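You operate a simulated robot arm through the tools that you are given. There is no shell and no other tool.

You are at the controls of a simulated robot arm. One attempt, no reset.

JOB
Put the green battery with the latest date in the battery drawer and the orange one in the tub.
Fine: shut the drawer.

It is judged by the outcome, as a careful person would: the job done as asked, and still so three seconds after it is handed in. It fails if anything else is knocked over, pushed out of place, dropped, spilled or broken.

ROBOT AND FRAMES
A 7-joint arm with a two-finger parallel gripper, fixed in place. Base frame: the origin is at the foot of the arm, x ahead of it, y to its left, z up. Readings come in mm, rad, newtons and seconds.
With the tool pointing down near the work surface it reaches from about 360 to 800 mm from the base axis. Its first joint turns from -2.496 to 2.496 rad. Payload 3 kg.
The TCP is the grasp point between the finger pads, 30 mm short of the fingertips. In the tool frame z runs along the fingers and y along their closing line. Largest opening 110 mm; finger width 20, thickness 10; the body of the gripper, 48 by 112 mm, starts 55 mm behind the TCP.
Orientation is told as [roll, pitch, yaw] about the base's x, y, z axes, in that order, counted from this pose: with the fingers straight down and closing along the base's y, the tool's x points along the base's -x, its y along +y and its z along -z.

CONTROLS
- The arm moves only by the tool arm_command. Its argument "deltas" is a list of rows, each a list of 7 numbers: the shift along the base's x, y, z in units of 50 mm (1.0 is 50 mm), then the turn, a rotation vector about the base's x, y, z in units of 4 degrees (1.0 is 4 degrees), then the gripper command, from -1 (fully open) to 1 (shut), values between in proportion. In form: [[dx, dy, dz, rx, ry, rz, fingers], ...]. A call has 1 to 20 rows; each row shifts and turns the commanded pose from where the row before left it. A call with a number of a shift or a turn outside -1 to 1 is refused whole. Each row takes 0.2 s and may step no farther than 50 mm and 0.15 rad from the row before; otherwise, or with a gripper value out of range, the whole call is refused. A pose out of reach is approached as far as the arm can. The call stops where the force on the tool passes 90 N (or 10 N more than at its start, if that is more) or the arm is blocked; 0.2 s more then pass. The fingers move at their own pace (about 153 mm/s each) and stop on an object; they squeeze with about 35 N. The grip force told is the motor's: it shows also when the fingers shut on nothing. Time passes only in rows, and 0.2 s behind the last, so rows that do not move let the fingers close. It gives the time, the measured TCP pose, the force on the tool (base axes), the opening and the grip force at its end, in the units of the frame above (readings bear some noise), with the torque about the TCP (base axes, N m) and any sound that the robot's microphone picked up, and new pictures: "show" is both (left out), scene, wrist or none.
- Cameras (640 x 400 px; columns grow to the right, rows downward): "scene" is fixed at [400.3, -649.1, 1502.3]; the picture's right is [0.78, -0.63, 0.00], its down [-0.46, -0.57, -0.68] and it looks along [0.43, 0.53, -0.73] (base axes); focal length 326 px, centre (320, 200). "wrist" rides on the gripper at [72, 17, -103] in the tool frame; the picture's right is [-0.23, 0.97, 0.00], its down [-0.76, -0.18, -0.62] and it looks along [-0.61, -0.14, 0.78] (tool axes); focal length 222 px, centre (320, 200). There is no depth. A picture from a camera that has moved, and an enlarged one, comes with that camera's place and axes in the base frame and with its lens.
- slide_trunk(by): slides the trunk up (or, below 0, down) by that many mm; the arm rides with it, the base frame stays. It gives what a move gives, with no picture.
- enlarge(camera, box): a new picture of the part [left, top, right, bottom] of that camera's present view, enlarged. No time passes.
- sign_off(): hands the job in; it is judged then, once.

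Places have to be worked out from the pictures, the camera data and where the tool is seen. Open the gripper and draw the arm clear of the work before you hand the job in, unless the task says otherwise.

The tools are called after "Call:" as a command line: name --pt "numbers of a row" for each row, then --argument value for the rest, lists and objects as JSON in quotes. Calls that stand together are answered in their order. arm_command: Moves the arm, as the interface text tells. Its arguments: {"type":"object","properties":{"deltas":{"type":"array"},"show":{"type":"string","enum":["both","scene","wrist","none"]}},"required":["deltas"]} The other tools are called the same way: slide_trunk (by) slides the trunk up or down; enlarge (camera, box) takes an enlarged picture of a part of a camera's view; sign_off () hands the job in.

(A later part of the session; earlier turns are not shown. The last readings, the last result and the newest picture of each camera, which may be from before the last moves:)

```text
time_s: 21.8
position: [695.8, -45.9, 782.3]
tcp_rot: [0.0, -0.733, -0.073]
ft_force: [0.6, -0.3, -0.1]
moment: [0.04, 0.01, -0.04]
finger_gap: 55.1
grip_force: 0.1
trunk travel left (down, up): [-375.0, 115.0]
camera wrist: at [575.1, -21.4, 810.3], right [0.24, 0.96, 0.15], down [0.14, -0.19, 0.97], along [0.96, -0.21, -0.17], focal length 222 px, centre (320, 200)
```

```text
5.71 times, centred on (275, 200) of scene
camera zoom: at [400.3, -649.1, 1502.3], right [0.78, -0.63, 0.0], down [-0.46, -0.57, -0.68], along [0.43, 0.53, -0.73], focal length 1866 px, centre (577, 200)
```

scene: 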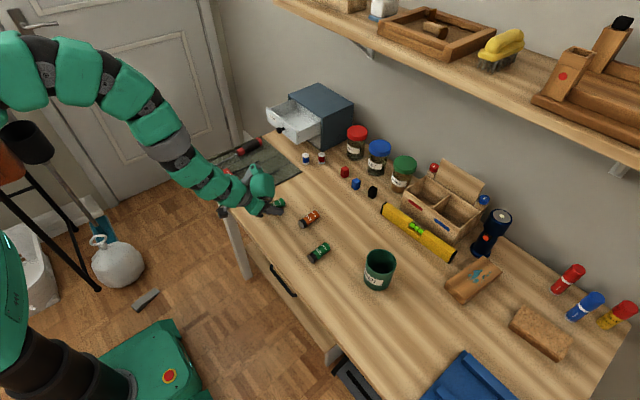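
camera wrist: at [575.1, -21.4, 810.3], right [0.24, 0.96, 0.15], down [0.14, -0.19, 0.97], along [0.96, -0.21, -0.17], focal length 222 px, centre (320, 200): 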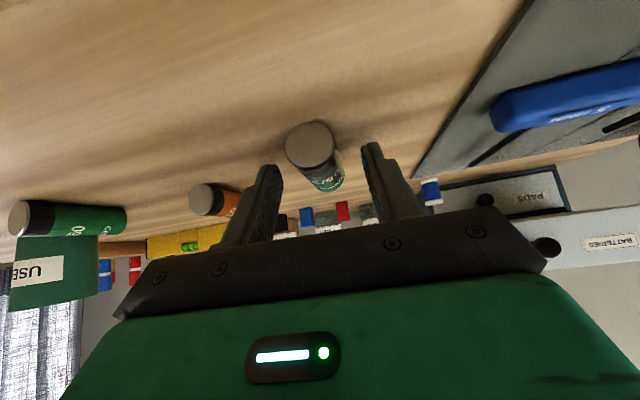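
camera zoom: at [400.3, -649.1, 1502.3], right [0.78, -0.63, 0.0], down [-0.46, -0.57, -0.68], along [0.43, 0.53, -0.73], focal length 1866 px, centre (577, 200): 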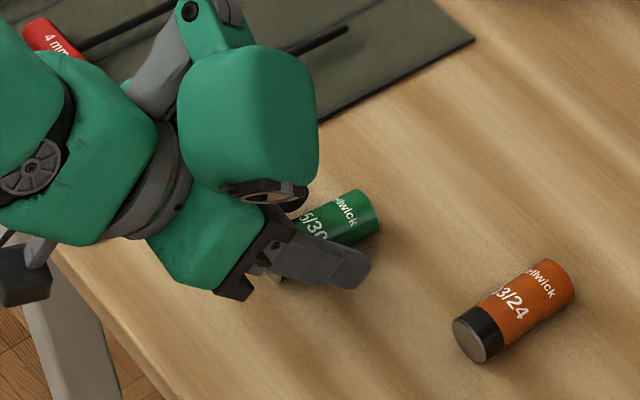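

The battery sits between the fingers with no contact force. Closing the gripper now.

Call:
arm_command --pt "0 0 0 0 0 0 0.4" --pt "0 0 0 0 0 0 1" --pt "0 0 0 0 0 0 1" --pt "0 0 0 0 0 0 1"

Call:
enlarge --camera "scene" --box '[225, 165, 325, 235]'

```text
time_s: 22.8
position: [695.6, -46.7, 783.6]
tcp_rot: [0.0, -0.731, -0.071]
ft_force: [0.6, -0.8, 1.6]
moment: [-0.06, -0.11, -0.06]
finger_gap: 24.7
grip_force: 35.0
trunk travel left (down, up): [-375.0, 115.0]
camera wrist: at [574.9, -21.4, 810.4], right [0.24, 0.96, 0.15], down [0.14, -0.19, 0.97], along [0.96, -0.21, -0.18], focal length 222 px, centre (320, 200)
```

scene: 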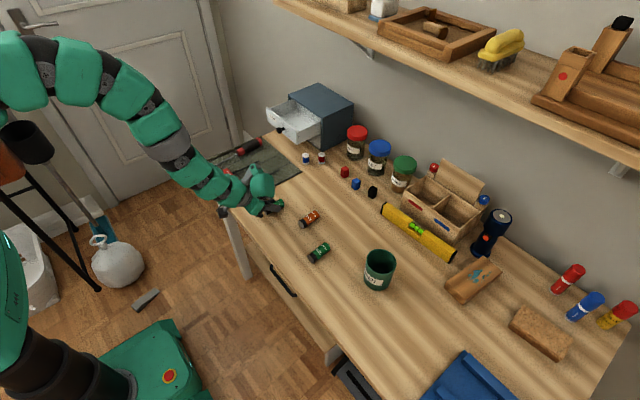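
wrist: 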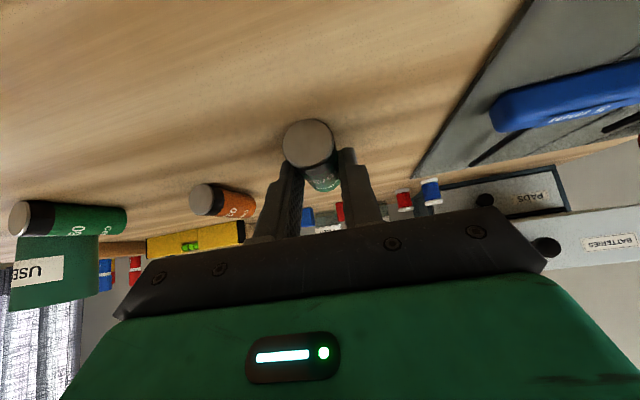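

```text
5.71 times, centred on (275, 200) of scene
camera zoom: at [400.3, -649.1, 1502.3], right [0.78, -0.63, 0.0], down [-0.46, -0.57, -0.68], along [0.43, 0.53, -0.73], focal length 1866 px, centre (577, 200)
```

zoom: 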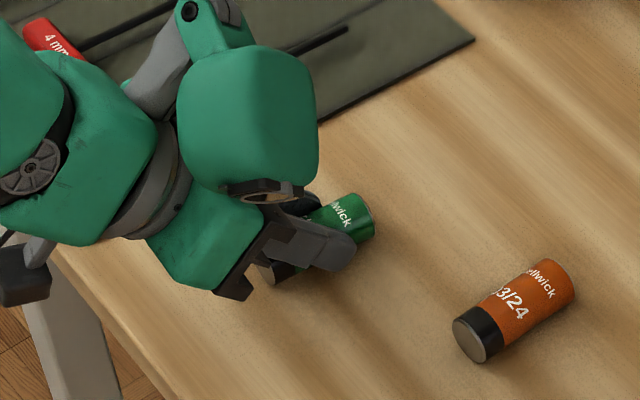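

Gripped at a 24.7 mm gap with 35 N. I'll lift straight up and confirm the battery comes along level.

Call:
arm_command --pt "0 0 0.2 0 0 0 1" --pt "0 0 0.4 0 0 0 1" --pt "0 0 0.6 0 0 0 1" --pt "0 0 0.8 0 0 0 1" --pt "0 0 0.8 0 0 0 1" --pt "0 0 0.6 0 0 0 1" --pt "0 0 0 0 0 0 1"

Call:
enlarge --camera "scene" --box '[200, 110, 330, 210]'

```text
time_s: 24.4
position: [696.0, -45.6, 950.3]
tcp_rot: [-0.001, -0.733, -0.071]
ft_force: [-0.5, -0.1, 1.2]
moment: [0.01, -0.02, 0.01]
finger_gap: 0.2
grip_force: 34.8
trunk travel left (down, up): [-375.0, 115.0]
camera wrist: at [574.8, -20.7, 979.2], right [0.24, 0.96, 0.15], down [0.14, -0.19, 0.97], along [0.96, -0.21, -0.18], focal length 222 px, centre (320, 200)
```

scene: 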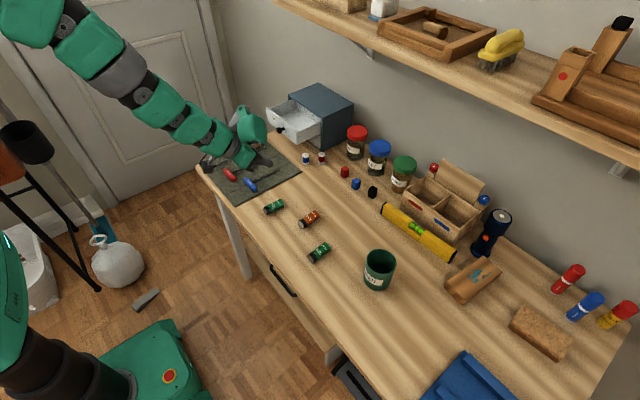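
wrist: 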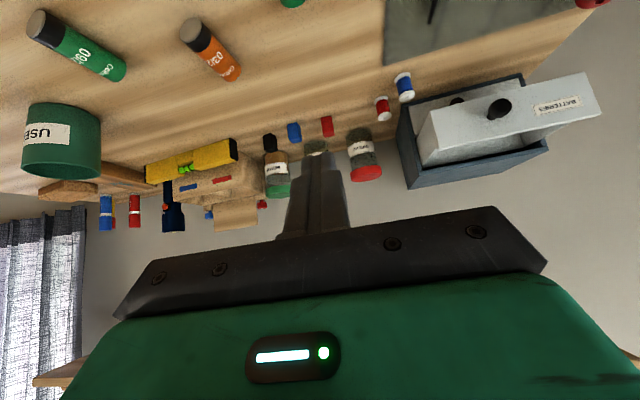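

```text
4.00 times, centred on (265, 160) of scene
camera zoom: at [400.3, -649.1, 1502.3], right [0.78, -0.63, 0.0], down [-0.46, -0.57, -0.68], along [0.43, 0.53, -0.73], focal length 1306 px, centre (540, 360)
```

zoom: 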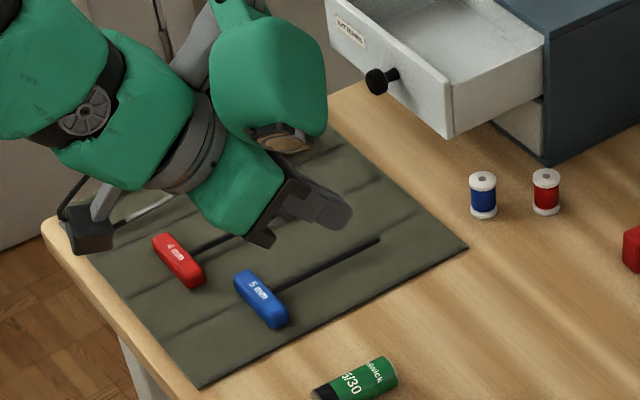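

The fingers slipped off; the battery is still on the table near its original spot. I'll look closely at where it lies and at the fingertip shape before regrasping lower.

Call:
enlarge --camera "scene" --box '[258, 192, 298, 217]'

Call:
enlarge --camera "scene" --box '[225, 135, 305, 185]'

```text
16.00 times, centred on (278, 204) of scene
camera zoom: at [400.3, -649.1, 1502.3], right [0.78, -0.63, 0.0], down [-0.46, -0.57, -0.68], along [0.43, 0.53, -0.73], focal length 5223 px, centre (992, 128)
```

zoom: 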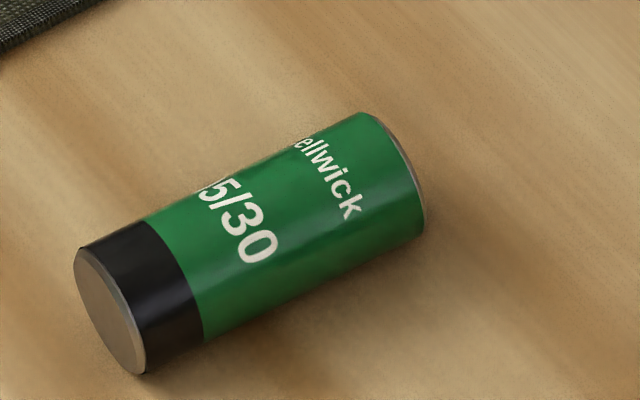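

```text
8.00 times, centred on (265, 160) of scene
camera zoom: at [400.3, -649.1, 1502.3], right [0.78, -0.63, 0.0], down [-0.46, -0.57, -0.68], along [0.43, 0.53, -0.73], focal length 2612 px, centre (760, 520)
```

zoom: 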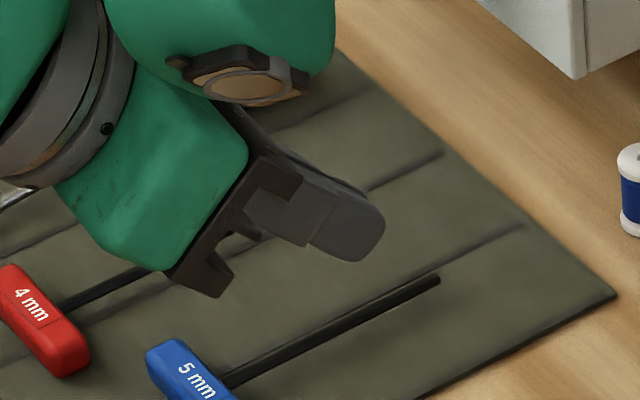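

The battery shifted about 5 mm toward me and is now centred near (706, -47.5); the rounded fingertips gripped it above its middle. I'll reduce tilt to 30°, reopen, and go down again about 4 mm lower relative to the battery.

Call:
arm_command --pt "0 -0.02 -0.3 0 1 0 0" --pt "0 0 -0.6 0 1 0 0" --pt "0 0 -0.6 0 1 0 0" --pt "0 0 -0.6 0 0 0 0" --pt "0 0 -0.5 0 0 0 0" --pt "0 0 0 0 0 0 0"

Call:
enlarge --camera "wrist" --box '[220, 0, 420, 200]'

Call:
enlarge --camera "scene" --box '[225, 165, 325, 235]'

```text
time_s: 25.8
position: [695.0, -48.1, 821.7]
tcp_rot: [-0.016, -0.523, -0.061]
ft_force: [0.0, -0.3, 0.6]
moment: [-0.03, 0.0, -0.01]
finger_gap: 55.0
grip_force: 0.0
trunk travel left (down, up): [-375.0, 115.0]
camera wrist: at [583.1, -22.6, 874.6], right [0.26, 0.96, 0.1], down [0.34, -0.19, 0.92], along [0.9, -0.21, -0.37], focal length 222 px, centre (320, 200)
```

scene: 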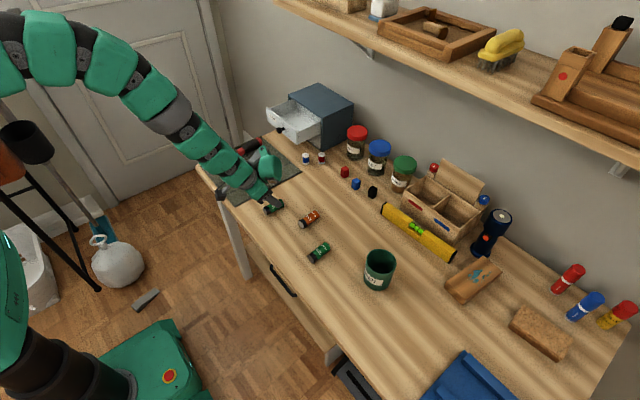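
wrist: 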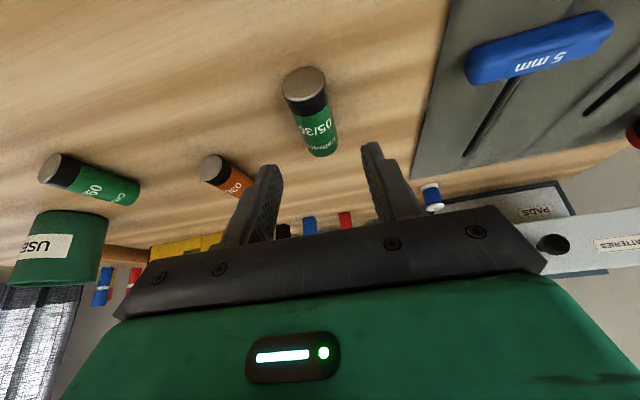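

```text
2.00 times, centred on (320, 100) of wrist
camera zoom: at [583.1, -22.6, 874.6], right [0.26, 0.96, 0.1], down [0.34, -0.19, 0.92], along [0.9, -0.21, -0.37], focal length 444 px, centre (320, 400)
```

zoom: 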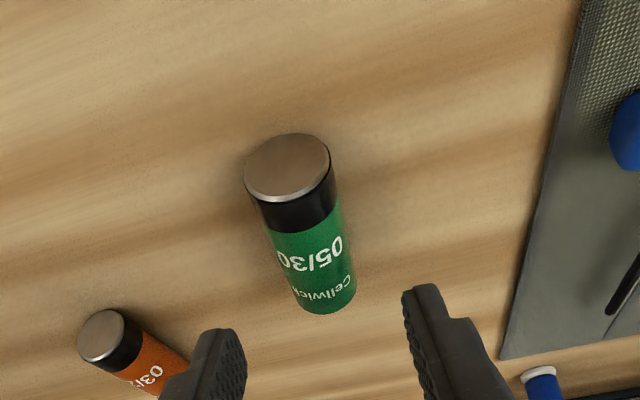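

```text
5.71 times, centred on (275, 200) of scene
camera zoom: at [400.3, -649.1, 1502.3], right [0.78, -0.63, 0.0], down [-0.46, -0.57, -0.68], along [0.43, 0.53, -0.73], focal length 1866 px, centre (577, 200)
```

zoom: 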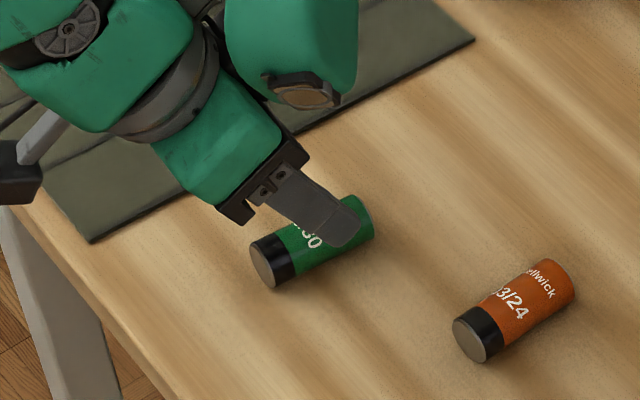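

Both views put the battery centre at about (705, -48.5), angled about -5°, and the gripper is aligned over it. I'll descend to z≈782 and check the force.

Call:
arm_command --pt "0 0 -0.2 0 0 -0.3 0" --pt "0 0 -0.2 0 0 0 0" --pt "0 0 -0.2 0 0 0 0" --pt "0 0 -0.2 0 0 0 0" --pt "0 0 0 0 0 0 0" --show "none"

```text
time_s: 27.0
position: [696.3, -47.5, 780.6]
tcp_rot: [-0.016, -0.523, -0.083]
ft_force: [0.0, 0.4, -0.4]
moment: [-0.02, 0.0, -0.03]
finger_gap: 54.9
grip_force: 0.1
trunk travel left (down, up): [-375.0, 115.0]
```

No table contact at z=780.6. I'll ease down in 1 mm steps watching for a touch.

Call:
arm_command --pt "0 0 -0.02 0 0 0 0" --pt "0 0 -0.02 0 0 0 0" --pt "0 0 0 0 0 0 0" --show "scene"

Call:
enlarge --camera "scene" --box '[245, 180, 305, 220]'

```text
time_s: 27.8
position: [696.7, -47.3, 781.0]
tcp_rot: [-0.016, -0.526, -0.083]
ft_force: [-2.7, 0.3, 18.0]
moment: [0.54, -0.1, 0.11]
finger_gap: 55.0
grip_force: 0.1
trunk travel left (down, up): [-375.0, 115.0]
```

scene: 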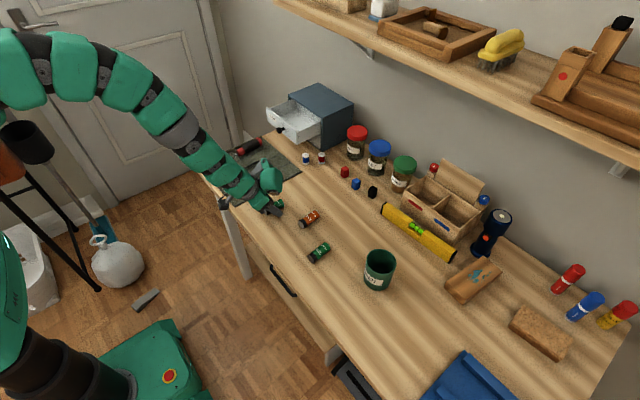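

```text
10.00 times, centred on (275, 200) of scene
camera zoom: at [400.3, -649.1, 1502.3], right [0.78, -0.63, 0.0], down [-0.46, -0.57, -0.68], along [0.43, 0.53, -0.73], focal length 3265 px, centre (770, 200)
```

zoom: 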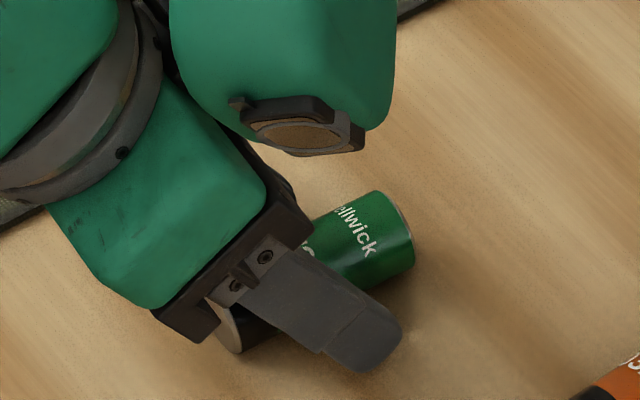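

The +y fingertip just touched the table (18 N up, moment shows the +y side), so the table is right below. I'll level the slight roll, back off 2 mm, and close gently.

Call:
arm_command --pt "0 0 0.03 0.2 0 0 0" --pt "0 0 0 0 0 0 0" --pt "0 0 0 0 0 0 0.4" --pt "0 0 0 0 0 0 1" --pt "0 0 0 0 0 0 1" --pt "0 0 0 0 0 0 1"

Call:
enlarge --camera "scene" --box '[245, 180, 305, 220]'

Call:
enlarge --camera "wrist" --box '[240, 80, 400, 220]'

```text
time_s: 29.2
position: [696.2, -48.5, 780.8]
tcp_rot: [-0.001, -0.522, -0.09]
ft_force: [1.2, -0.6, 7.6]
moment: [-0.02, 0.0, -0.07]
finger_gap: 24.5
grip_force: 35.2
trunk travel left (down, up): [-375.0, 115.0]
camera wrist: at [583.9, -20.7, 834.6], right [0.28, 0.95, 0.11], down [0.33, -0.21, 0.92], along [0.9, -0.22, -0.37], focal length 222 px, centre (320, 200)
```

scene: 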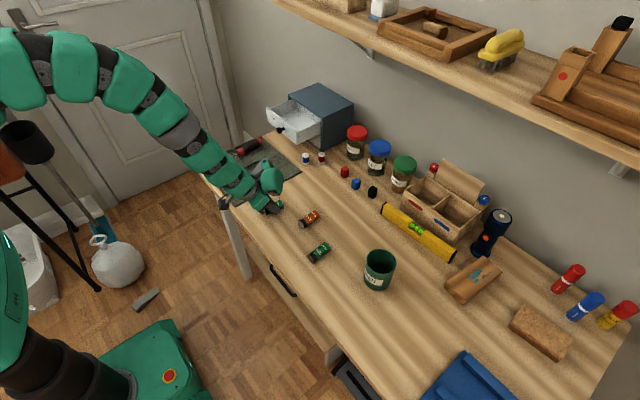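
wrist: 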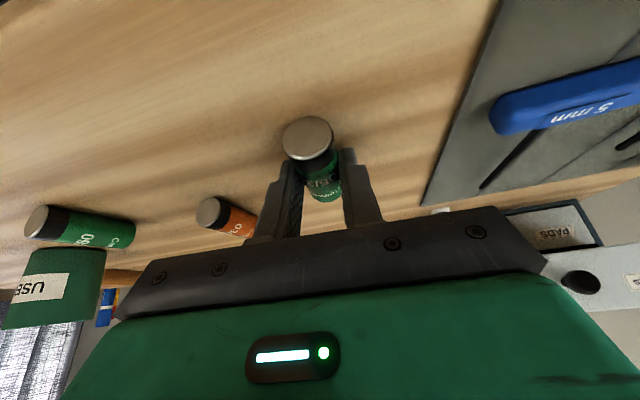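

```text
10.00 times, centred on (275, 200) of scene
camera zoom: at [400.3, -649.1, 1502.3], right [0.78, -0.63, 0.0], down [-0.46, -0.57, -0.68], along [0.43, 0.53, -0.73], focal length 3265 px, centre (770, 200)
```

zoom: 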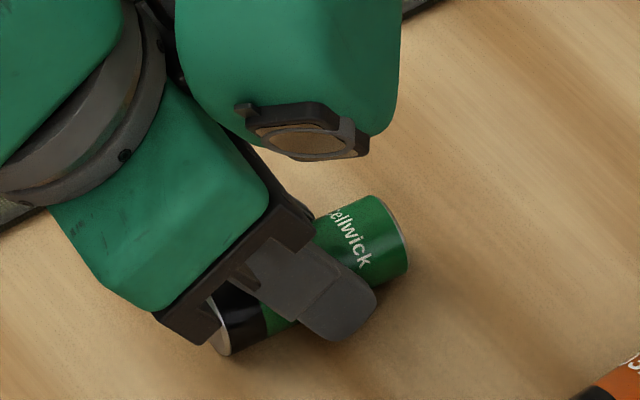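

```text
2.86 times, centred on (320, 150) of wrist
camera zoom: at [583.9, -20.7, 834.6], right [0.28, 0.95, 0.11], down [0.33, -0.21, 0.92], along [0.9, -0.22, -0.37], focal length 635 px, centre (320, 343)
```

zoom: 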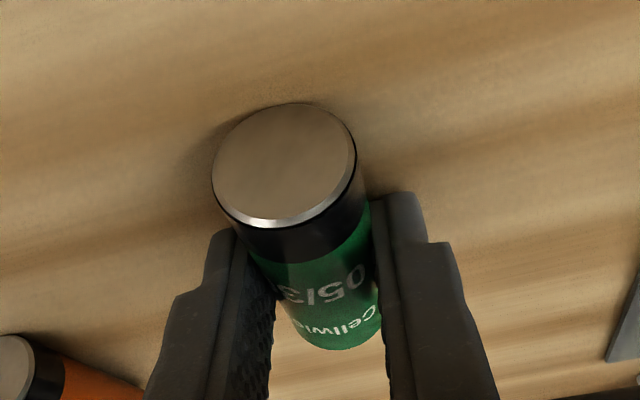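

Gap 24.5 mm at 35 N, with fingers straddling near the table. I'll lift very slowly (10 mm) and check whether it holds.

Call:
arm_command --pt "0 0 0.04 0 0 0 1" --pt "0 0 0.04 0 0 0 1" --pt "0 0 0.06 0 0 0 1" --pt "0 0 0.06 0 0 0 1" --pt "0 0 0 0 0 0 1"

Call:
enlarge --camera "scene" --box '[245, 180, 305, 220]'

Call:
enlarge --camera "wrist" --box '[240, 80, 400, 220]'

```text
time_s: 30.4
position: [695.3, -48.0, 790.9]
tcp_rot: [-0.001, -0.521, -0.089]
ft_force: [0.0, -0.8, -1.6]
moment: [0.03, 0.0, 0.01]
finger_gap: 24.6
grip_force: 35.1
trunk travel left (down, up): [-375.0, 115.0]
camera wrist: at [584.2, -20.3, 844.5], right [0.28, 0.95, 0.11], down [0.33, -0.21, 0.92], along [0.9, -0.22, -0.38], focal length 222 px, centre (320, 200)
```

scene: 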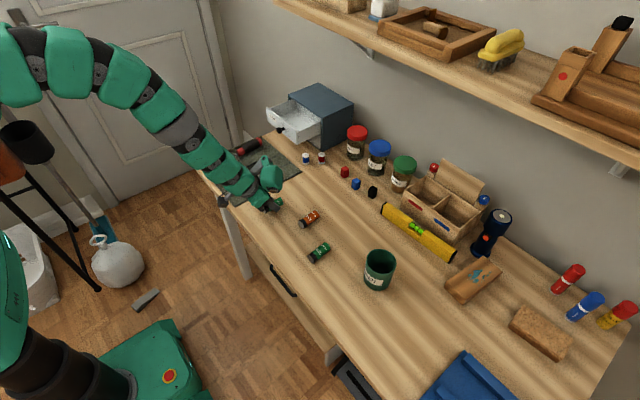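
wrist: 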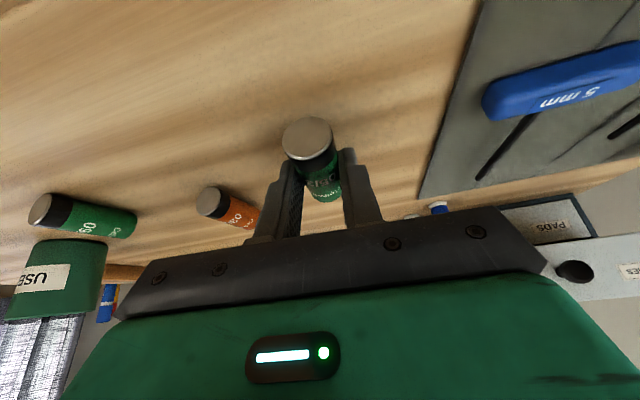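

```text
10.00 times, centred on (275, 200) of scene
camera zoom: at [400.3, -649.1, 1502.3], right [0.78, -0.63, 0.0], down [-0.46, -0.57, -0.68], along [0.43, 0.53, -0.73], focal length 3265 px, centre (770, 200)
```

zoom: 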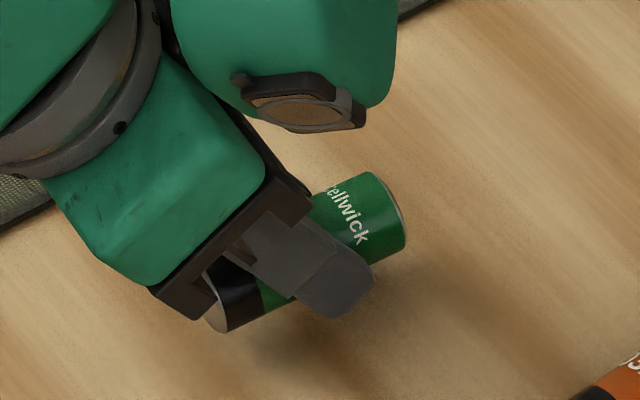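

```text
2.86 times, centred on (320, 150) of wrist
camera zoom: at [584.2, -20.3, 844.5], right [0.28, 0.95, 0.11], down [0.33, -0.21, 0.92], along [0.9, -0.22, -0.38], focal length 635 px, centre (320, 343)
```

zoom: 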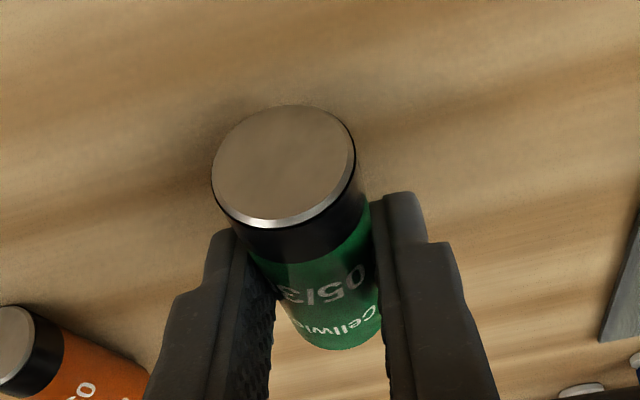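

The battery is lifted (a gap with shadow is visible below it) and the grip is steady at 24.6 mm. I'll keep raising it smoothly.

Call:
arm_command --pt "0 0 0.1 0 0 0 1" --pt "0 0 0.2 0 0 0 1" --pt "0 0 0.25 0 0 0 1" --pt "0 0 0.3 0 0 0 1" --pt "0 0 0.3 0 0 0 1" --pt "0 0 0.3 0 0 0 1" --pt "0 0 0.3 0 0 0 1" --pt "0 0 0.2 0 0 0 1" --pt "0 0 0.1 0 0 0 1" --pt "0 0 0 0 0 0 1"

Call:
enlarge --camera "wrist" --box '[240, 80, 400, 220]'

```text
time_s: 32.6
position: [696.8, -47.2, 893.4]
tcp_rot: [-0.001, -0.523, -0.091]
ft_force: [-0.4, 0.6, -0.8]
moment: [-0.04, 0.07, 0.02]
finger_gap: 24.9
grip_force: 34.7
trunk travel left (down, up): [-375.0, 115.0]
camera wrist: at [584.4, -20.5, 947.2], right [0.28, 0.95, 0.11], down [0.33, -0.21, 0.92], along [0.9, -0.22, -0.37], focal length 222 px, centre (320, 200)
```

scene: 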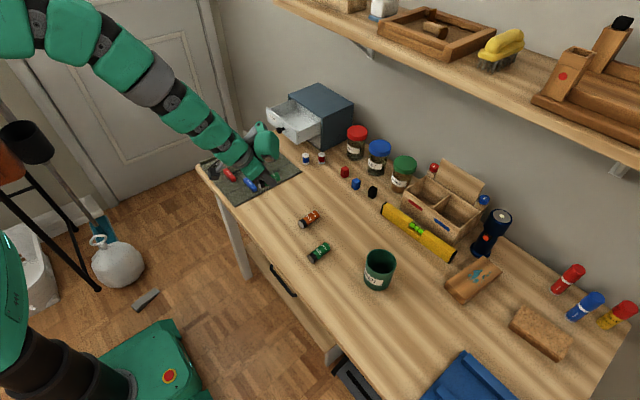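
wrist: 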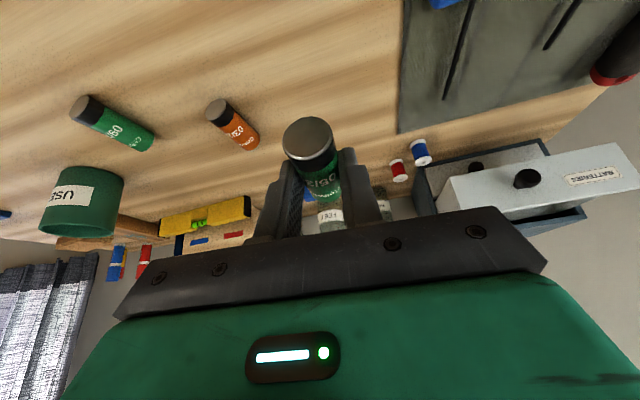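

```text
2.86 times, centred on (320, 150) of wrist
camera zoom: at [584.4, -20.5, 947.2], right [0.28, 0.95, 0.11], down [0.33, -0.21, 0.92], along [0.9, -0.22, -0.37], focal length 635 px, centre (320, 343)
```

zoom: 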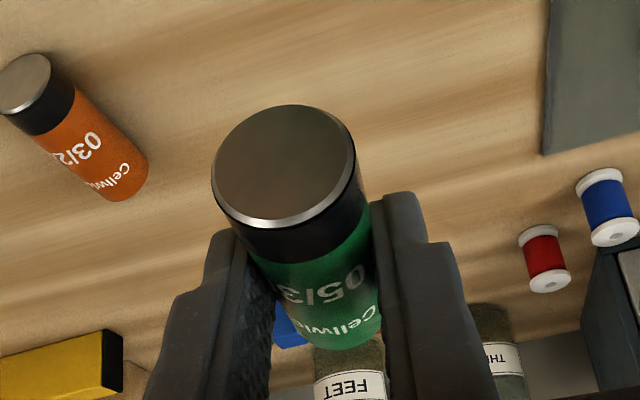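

Holding steady at 24.9 mm. I'll rise to z≈973, unwind the yaw, and carry the battery over to the open drawer while returning to 42° tilt.

Call:
arm_command --pt "0 0 0.3 0 0 0.7 1" --pt "0 0 0.4 0 0 0.6 1" --pt "0 0 0.4 0 0 0 1" --pt "0 0 0.4 0 0 0 1" --pt "0.2 0.2 0.1 0 -0.5 0 1" --pt "0.37 0.31 0 0 -0.5 0 1" --pt "0.37 0.31 0 0 -0.5 0 1" --pt "0.37 0.31 0 0 -0.5 0 1" --pt "0.37 0.31 0 0 -0.5 0 1" --pt "0.37 0.31 0 0 -0.5 0 1" --pt "0.37 0.31 0 0 0 0 1" --pt "0.37 0.31 0 0 0 0 1" --pt "0.37 0.31 0 0 0 0 1" --pt "0.37 0.31 0 0 0 0 1" --pt "0.37 0.31 0 0 0 0 1" --pt "0.37 0.31 0 0 0 0 1" --pt "0.2 0.15 0 0 0 0 1" --pt "0 0 0 0 0 0 1"

Call:
enlarge --camera "scene" --box '[240, 50, 370, 150]'

```text
time_s: 36.4
position: [920.5, 140.3, 973.3]
tcp_rot: [0.0, -0.733, 0.002]
ft_force: [-0.2, 0.5, -0.9]
moment: [-0.02, 0.04, -0.02]
finger_gap: 24.6
grip_force: 34.9
trunk travel left (down, up): [-375.0, 115.0]
camera wrist: at [797.7, 157.3, 1001.7], right [0.17, 0.97, 0.15], down [0.15, -0.18, 0.97], along [0.97, -0.14, -0.18], focal length 222 px, centre (320, 200)
```

scene: 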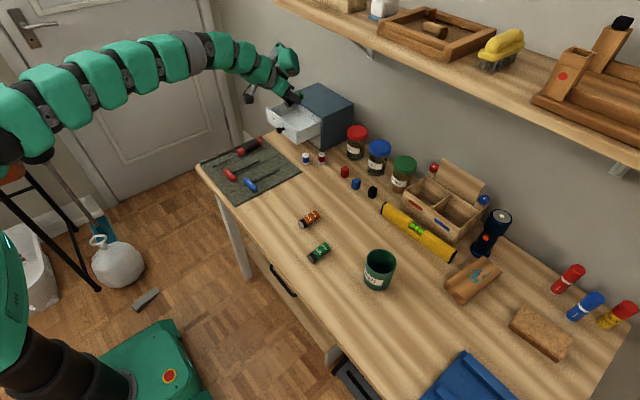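
wrist: 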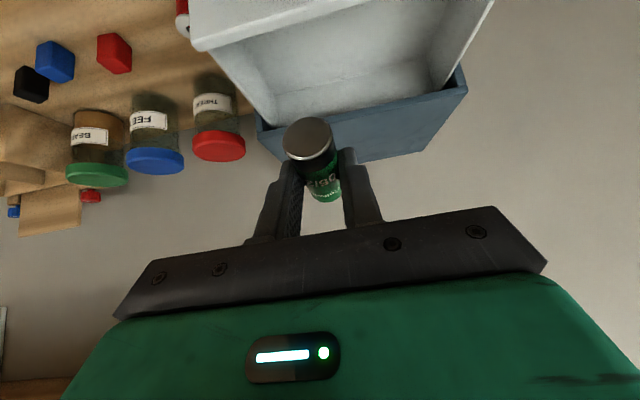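

```text
4.00 times, centred on (305, 100) of scene
camera zoom: at [400.3, -649.1, 1502.3], right [0.78, -0.63, 0.0], down [-0.46, -0.57, -0.68], along [0.43, 0.53, -0.73], focal length 1306 px, centre (380, 600)
```

zoom: 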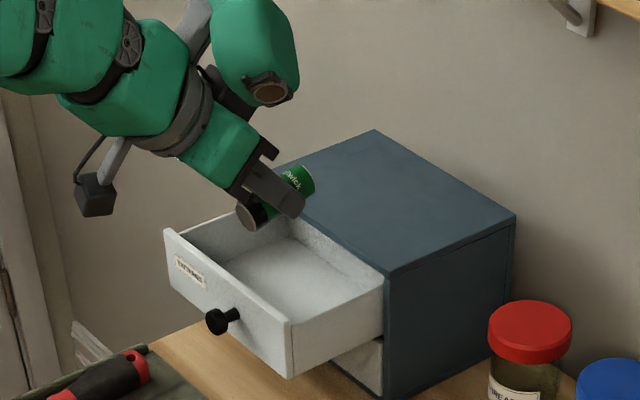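

The battery is held over the drawer. I'll shift 17 mm further in while descending to z≈895 and check clearances.

Call:
arm_command --pt "0.17 0 -0.2 0 0 0 1" --pt "0.18 0 -0.2 0 0 0 1" --pt "0 0 -0.3 0 0 0 1" --pt "0 0 -0.3 0 0 0 1" --pt "0 0 -0.3 0 0 0 1" --pt "0 0 -0.26 0 0 0 1" --pt "0 0 0 0 0 0 1"

Call:
enlarge --camera "scene" --box '[265, 80, 345, 140]'

Call:
enlarge --camera "wrist" --box '[200, 60, 440, 230]'

```text
time_s: 38.0
position: [938.5, 140.2, 896.7]
tcp_rot: [-0.001, -0.733, 0.004]
ft_force: [0.0, -1.3, 0.8]
moment: [-0.02, 0.0, -0.01]
finger_gap: 24.5
grip_force: 34.6
trunk travel left (down, up): [-375.0, 115.0]
camera wrist: at [815.4, 156.8, 923.6], right [0.17, 0.97, 0.15], down [0.15, -0.18, 0.97], along [0.97, -0.14, -0.18], focal length 222 px, centre (320, 200)
```

scene: 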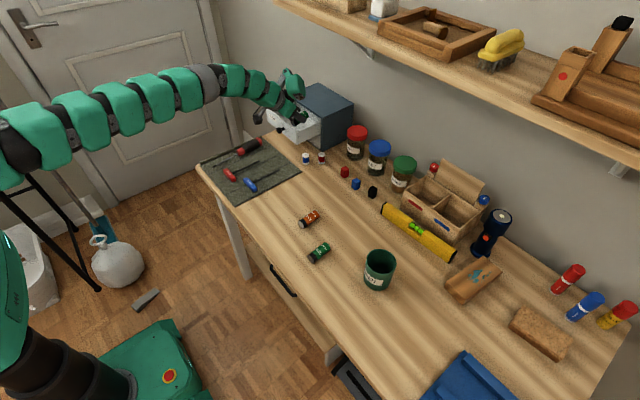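
wrist: 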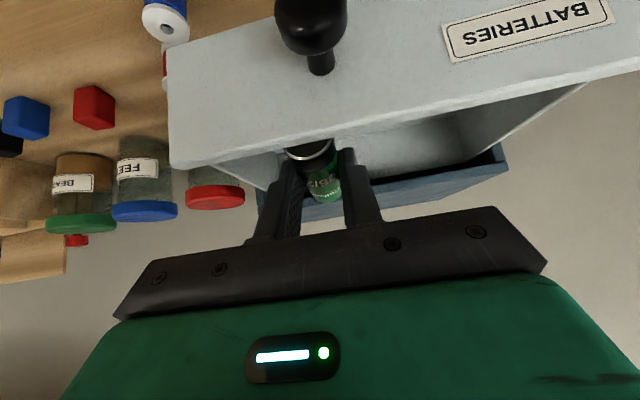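

```text
6.67 times, centred on (305, 110) of scene
camera zoom: at [400.3, -649.1, 1502.3], right [0.78, -0.63, 0.0], down [-0.46, -0.57, -0.68], along [0.43, 0.53, -0.73], focal length 2176 px, centre (420, 800)
```

zoom: 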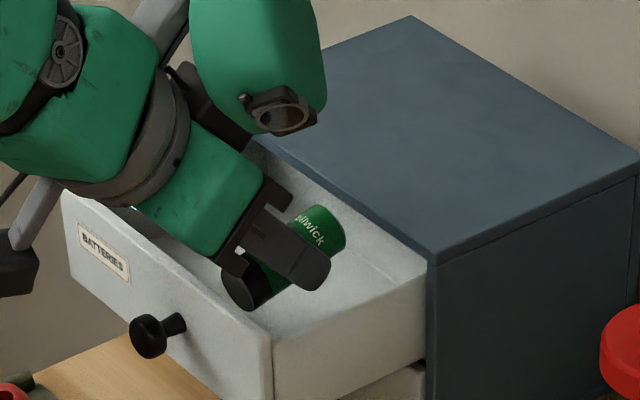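

```text
2.35 times, centred on (320, 145) of wrist
camera zoom: at [815.4, 156.8, 923.6], right [0.17, 0.97, 0.15], down [0.15, -0.18, 0.97], along [0.97, -0.14, -0.18], focal length 523 px, centre (320, 329)
```

zoom: 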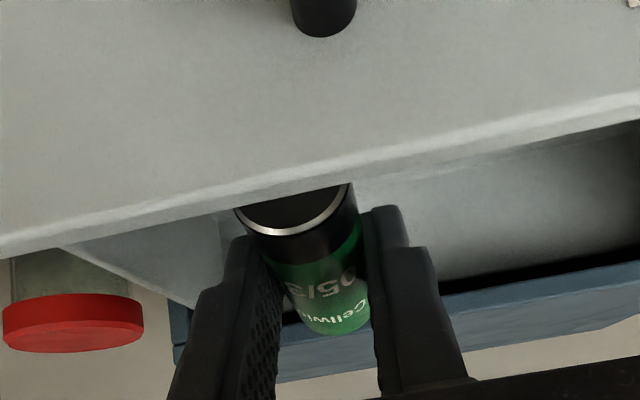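

The battery is going down behind the drawer front with clearance all round. I'll lower in small steps toward z≈874 and check the force.

Call:
arm_command --pt "0 0 -0.12 0 0 0 1" --pt "0 0 -0.12 0 0 0 1" --pt "0 0 -0.1 0 0 0 1" --pt "0 0 -0.08 0 0 0 1" --pt "0 0 0 0 0 0 1"

Call:
enlarge --camera "scene" --box '[265, 80, 345, 140]'

```text
time_s: 39.2
position: [937.9, 140.6, 874.6]
tcp_rot: [0.001, -0.73, 0.002]
ft_force: [0.3, -0.5, -0.1]
moment: [0.01, 0.03, -0.02]
finger_gap: 24.4
grip_force: 34.9
trunk travel left (down, up): [-375.0, 115.0]
camera wrist: at [815.3, 157.2, 902.5], right [0.17, 0.97, 0.15], down [0.15, -0.18, 0.97], along [0.97, -0.14, -0.18], focal length 222 px, centre (320, 200)
```

scene: 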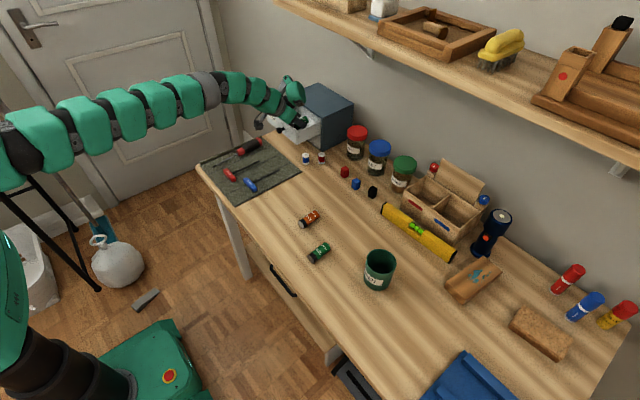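
wrist: 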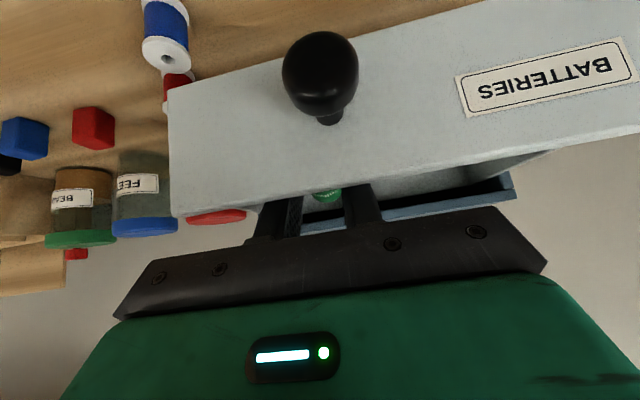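

```text
6.67 times, centred on (305, 110) of scene
camera zoom: at [400.3, -649.1, 1502.3], right [0.78, -0.63, 0.0], down [-0.46, -0.57, -0.68], along [0.43, 0.53, -0.73], focal length 2176 px, centre (420, 800)
```

zoom: 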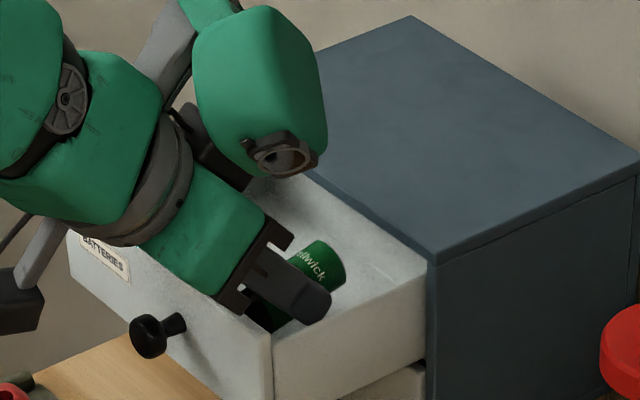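

Still no contact. I'll ease down 4 mm more to minimise the drop.

Call:
arm_command --pt "0 0 -0.04 0 0 0 1" --pt "0 0 -0.04 0 0 0 1" --pt "0 0 0 0 0 0 1" --show "wrist"

```text
time_s: 40.0
position: [937.8, 140.2, 869.8]
tcp_rot: [0.001, -0.73, 0.002]
ft_force: [0.7, 0.3, -1.7]
moment: [0.02, -0.02, 0.0]
finger_gap: 24.4
grip_force: 34.5
trunk travel left (down, up): [-375.0, 115.0]
camera wrist: at [815.0, 157.4, 898.5], right [0.17, 0.97, 0.15], down [0.15, -0.18, 0.97], along [0.97, -0.14, -0.18], focal length 222 px, centre (320, 200)
```

wrist: 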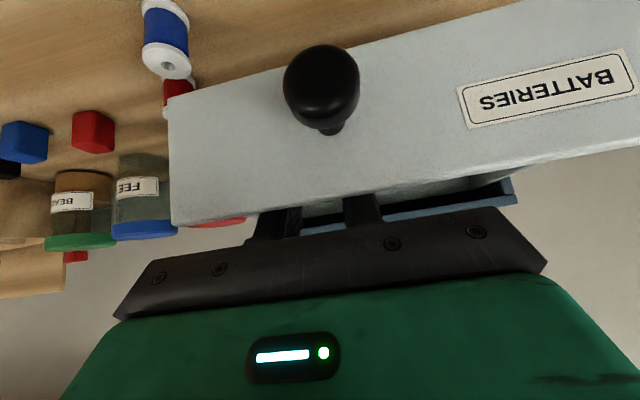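

No contact yet; another 4 mm down in fine steps.

Call:
arm_command --pt "0 0 -0.04 0 0 0 1" --pt "0 0 -0.04 0 0 0 1" --pt "0 0 0 0 0 0 1" --show "none"

```text
time_s: 40.8
position: [936.8, 140.8, 866.4]
tcp_rot: [0.001, -0.732, 0.003]
ft_force: [-0.3, 0.9, 0.4]
moment: [0.02, -0.02, 0.01]
finger_gap: 24.4
grip_force: 35.0
trunk travel left (down, up): [-375.0, 115.0]
```

Close enough to the floor; I'll open the fingers gradually to release the battery.

Call:
arm_command --pt "0 0 0 0 0 0 0.5" --pt "0 0 0 0 0 0 0.4" --pt "0 0 0 0 0 0 0.3" --pt "0 0 0 0 0 0 0.25" --pt "0 0 0 0 0 0 0.25"

Call:
enlarge --camera "scene" --box '[265, 80, 345, 140]'

```text
time_s: 42.0
position: [937.5, 140.3, 866.0]
tcp_rot: [-0.001, -0.73, 0.002]
ft_force: [-0.1, 0.3, 0.7]
moment: [-0.02, 0.02, -0.03]
finger_gap: 41.4
grip_force: 0.0
trunk travel left (down, up): [-375.0, 115.0]
camera wrist: at [814.9, 157.1, 894.7], right [0.17, 0.97, 0.15], down [0.15, -0.18, 0.97], along [0.97, -0.14, -0.18], focal length 222 px, centre (320, 200)
```

scene: 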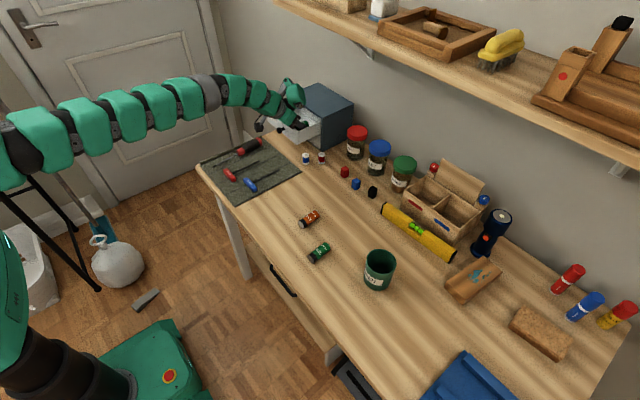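
wrist: 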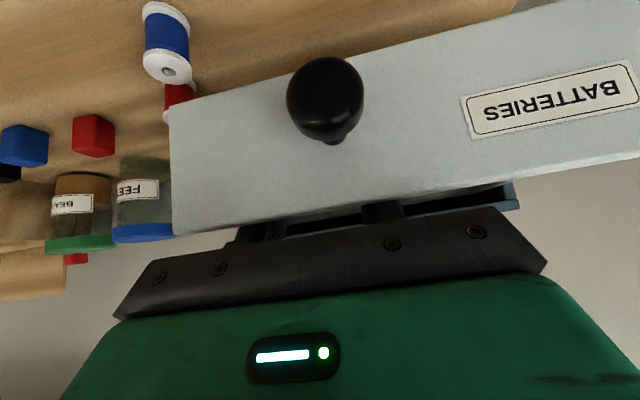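

```text
6.67 times, centred on (305, 110) of scene
camera zoom: at [400.3, -649.1, 1502.3], right [0.78, -0.63, 0.0], down [-0.46, -0.57, -0.68], along [0.43, 0.53, -0.73], focal length 2176 px, centre (420, 800)
```

zoom: 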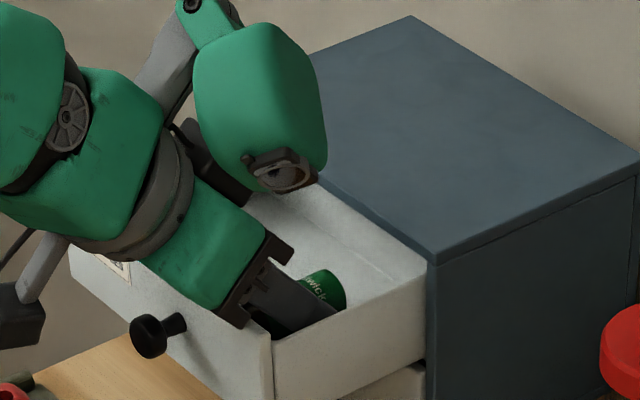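

Released. I'll rise straight up out of the drawer and verify the battery stayed inside.

Call:
arm_command --pt "0 0 0.1 0 0 0 0.1" --pt "0 0 0.3 0 0 0 0.1" --pt "0 0 0.5 0 0 0 0" --pt "0 0 0.6 0 0 0 0" --pt "-0.2 0 0.6 0 0 0 0" --pt "-0.4 -0.2 0 0 0 0 0" --pt "-0.6 -0.3 0 0 0 0 0" --pt "-0.6 -0.4 0 0 0 0 0" --pt "-0.6 -0.4 0 0 0 0 0" --pt "0 0 0 0 0 0 0"

Call:
enlarge --camera "scene" --box '[265, 80, 345, 140]'

```text
time_s: 44.2
position: [817.2, 76.0, 972.3]
tcp_rot: [0.001, -0.733, -0.001]
ft_force: [0.3, 0.1, 0.1]
moment: [0.0, 0.04, 0.01]
finger_gap: 55.1
grip_force: 0.0
trunk travel left (down, up): [-375.0, 115.0]
camera wrist: at [694.5, 91.9, 999.8], right [0.17, 0.97, 0.15], down [0.15, -0.18, 0.97], along [0.97, -0.14, -0.18], focal length 222 px, centre (320, 200)
```

scene: 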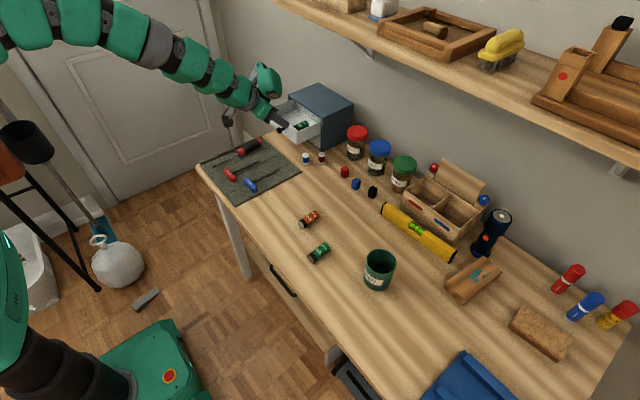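
wrist: 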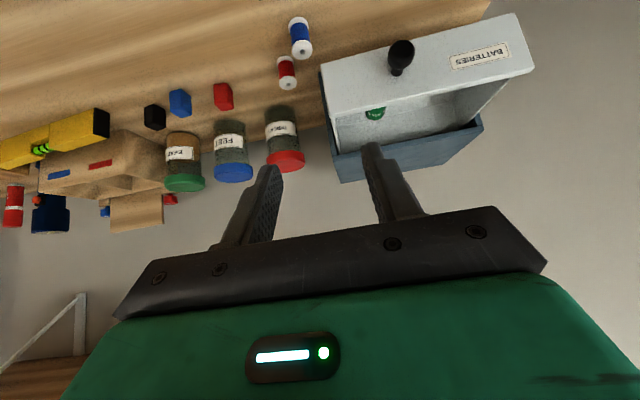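

```text
6.67 times, centred on (305, 110) of scene
camera zoom: at [400.3, -649.1, 1502.3], right [0.78, -0.63, 0.0], down [-0.46, -0.57, -0.68], along [0.43, 0.53, -0.73], focal length 2176 px, centre (420, 800)
```

zoom: 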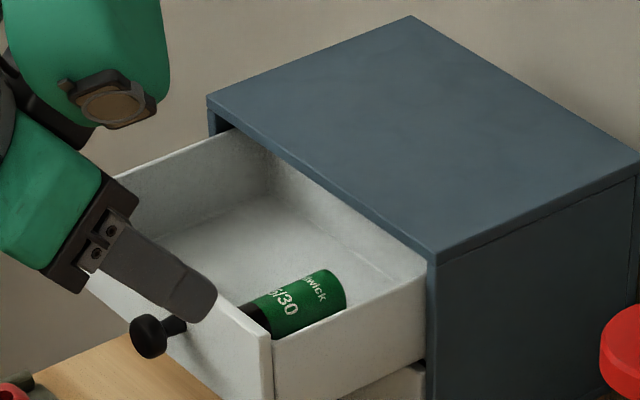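

The 05/30 battery rests inside the drawer. Now I'll line up in front of the knob again (48° tilt, z≈872) to push the drawer shut by holding the knob.

Call:
arm_command --pt "-0.14 0.4 0 0 -0.75 0 0" --pt "-0.14 0.4 0 0 -0.75 0 0" --pt "-0.14 0.4 -0.3 0 0 0 0" --pt "0 0.35 -0.5 0 0 0 0" --pt "0 0 -0.6 0 0 0 0" --pt "0 0 -0.6 0 0 0 0" --pt "0 0 0 0 0 0 0"

Call:
enlarge --camera "wrist" --box '[220, 50, 520, 240]'

```text
time_s: 45.8
position: [797.0, 153.3, 870.8]
tcp_rot: [-0.003, -0.835, -0.001]
ft_force: [-0.2, -0.7, -0.3]
moment: [0.0, -0.03, -0.01]
finger_gap: 55.0
grip_force: 0.1
trunk travel left (down, up): [-375.0, 115.0]
camera wrist: at [672.1, 169.7, 886.3], right [0.15, 0.97, 0.17], down [0.05, -0.18, 0.98], along [0.99, -0.14, -0.07], focal length 222 px, centre (320, 200)
```

scene: 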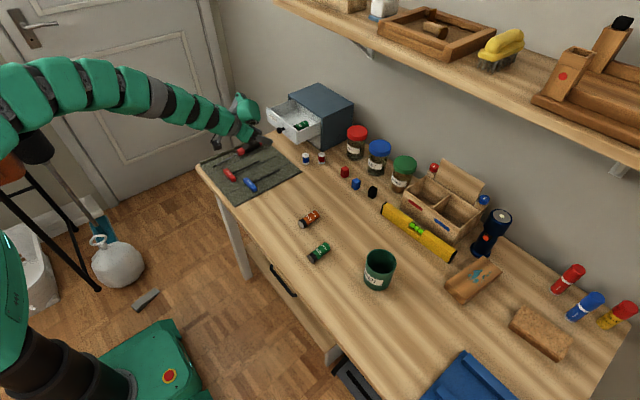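
wrist: 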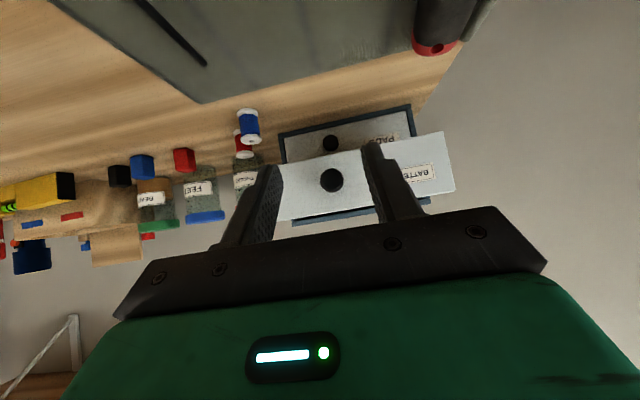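

```text
2.11 times, centred on (370, 145) of wrist
camera zoom: at [672.1, 169.7, 886.3], right [0.15, 0.97, 0.17], down [0.05, -0.18, 0.98], along [0.99, -0.14, -0.07], focal length 468 px, centre (215, 316)
```

zoom: 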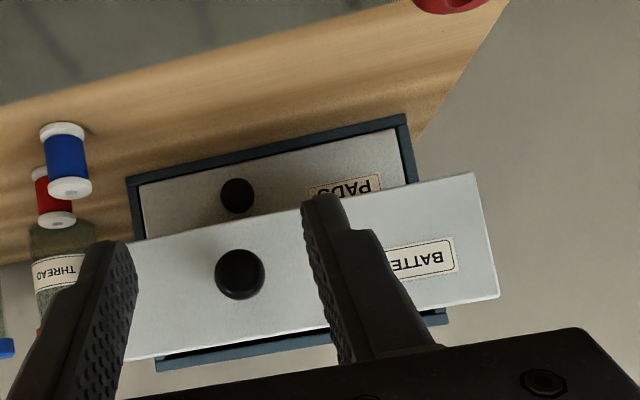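

The knob is where expected, (870, 154, 856). I'll advance 59 mm, close on it, then check.

Call:
arm_command --pt "0.3 0 0 0 0 0 0" --pt "0.3 0 0 0 0 0 0" --pt "0.3 0 0.01 0 0 0 0" --pt "0.28 0 0.01 0 0 0 0" --pt "0 0 0 0 0 0 0" --pt "0 0 0 0 0 0 0.5" --pt "0 0 0 0 0 0 1" --pt "0 0 0 0 0 0 1"

```text
time_s: 47.6
position: [856.0, 154.8, 872.0]
tcp_rot: [-0.001, -0.836, 0.003]
ft_force: [0.6, 7.8, -0.5]
moment: [0.11, 0.03, 0.12]
finger_gap: 21.2
grip_force: 44.5
trunk travel left (down, up): [-375.0, 115.0]
camera wrist: at [731.2, 171.2, 887.3], right [0.15, 0.97, 0.17], down [0.05, -0.18, 0.98], along [0.99, -0.14, -0.07], focal length 222 px, centre (320, 200)
```

scene: 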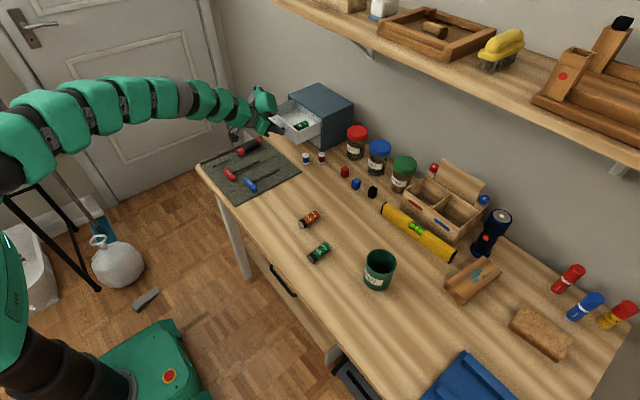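
wrist: 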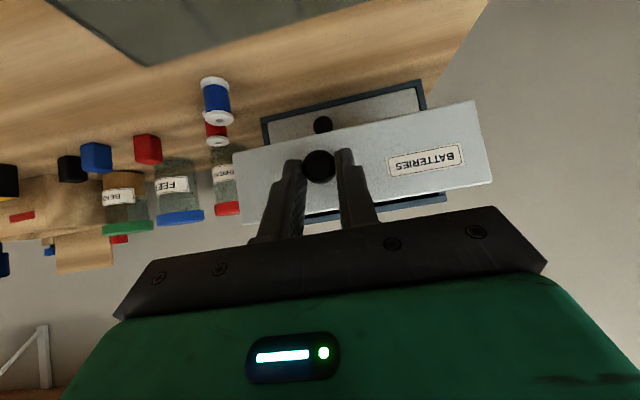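

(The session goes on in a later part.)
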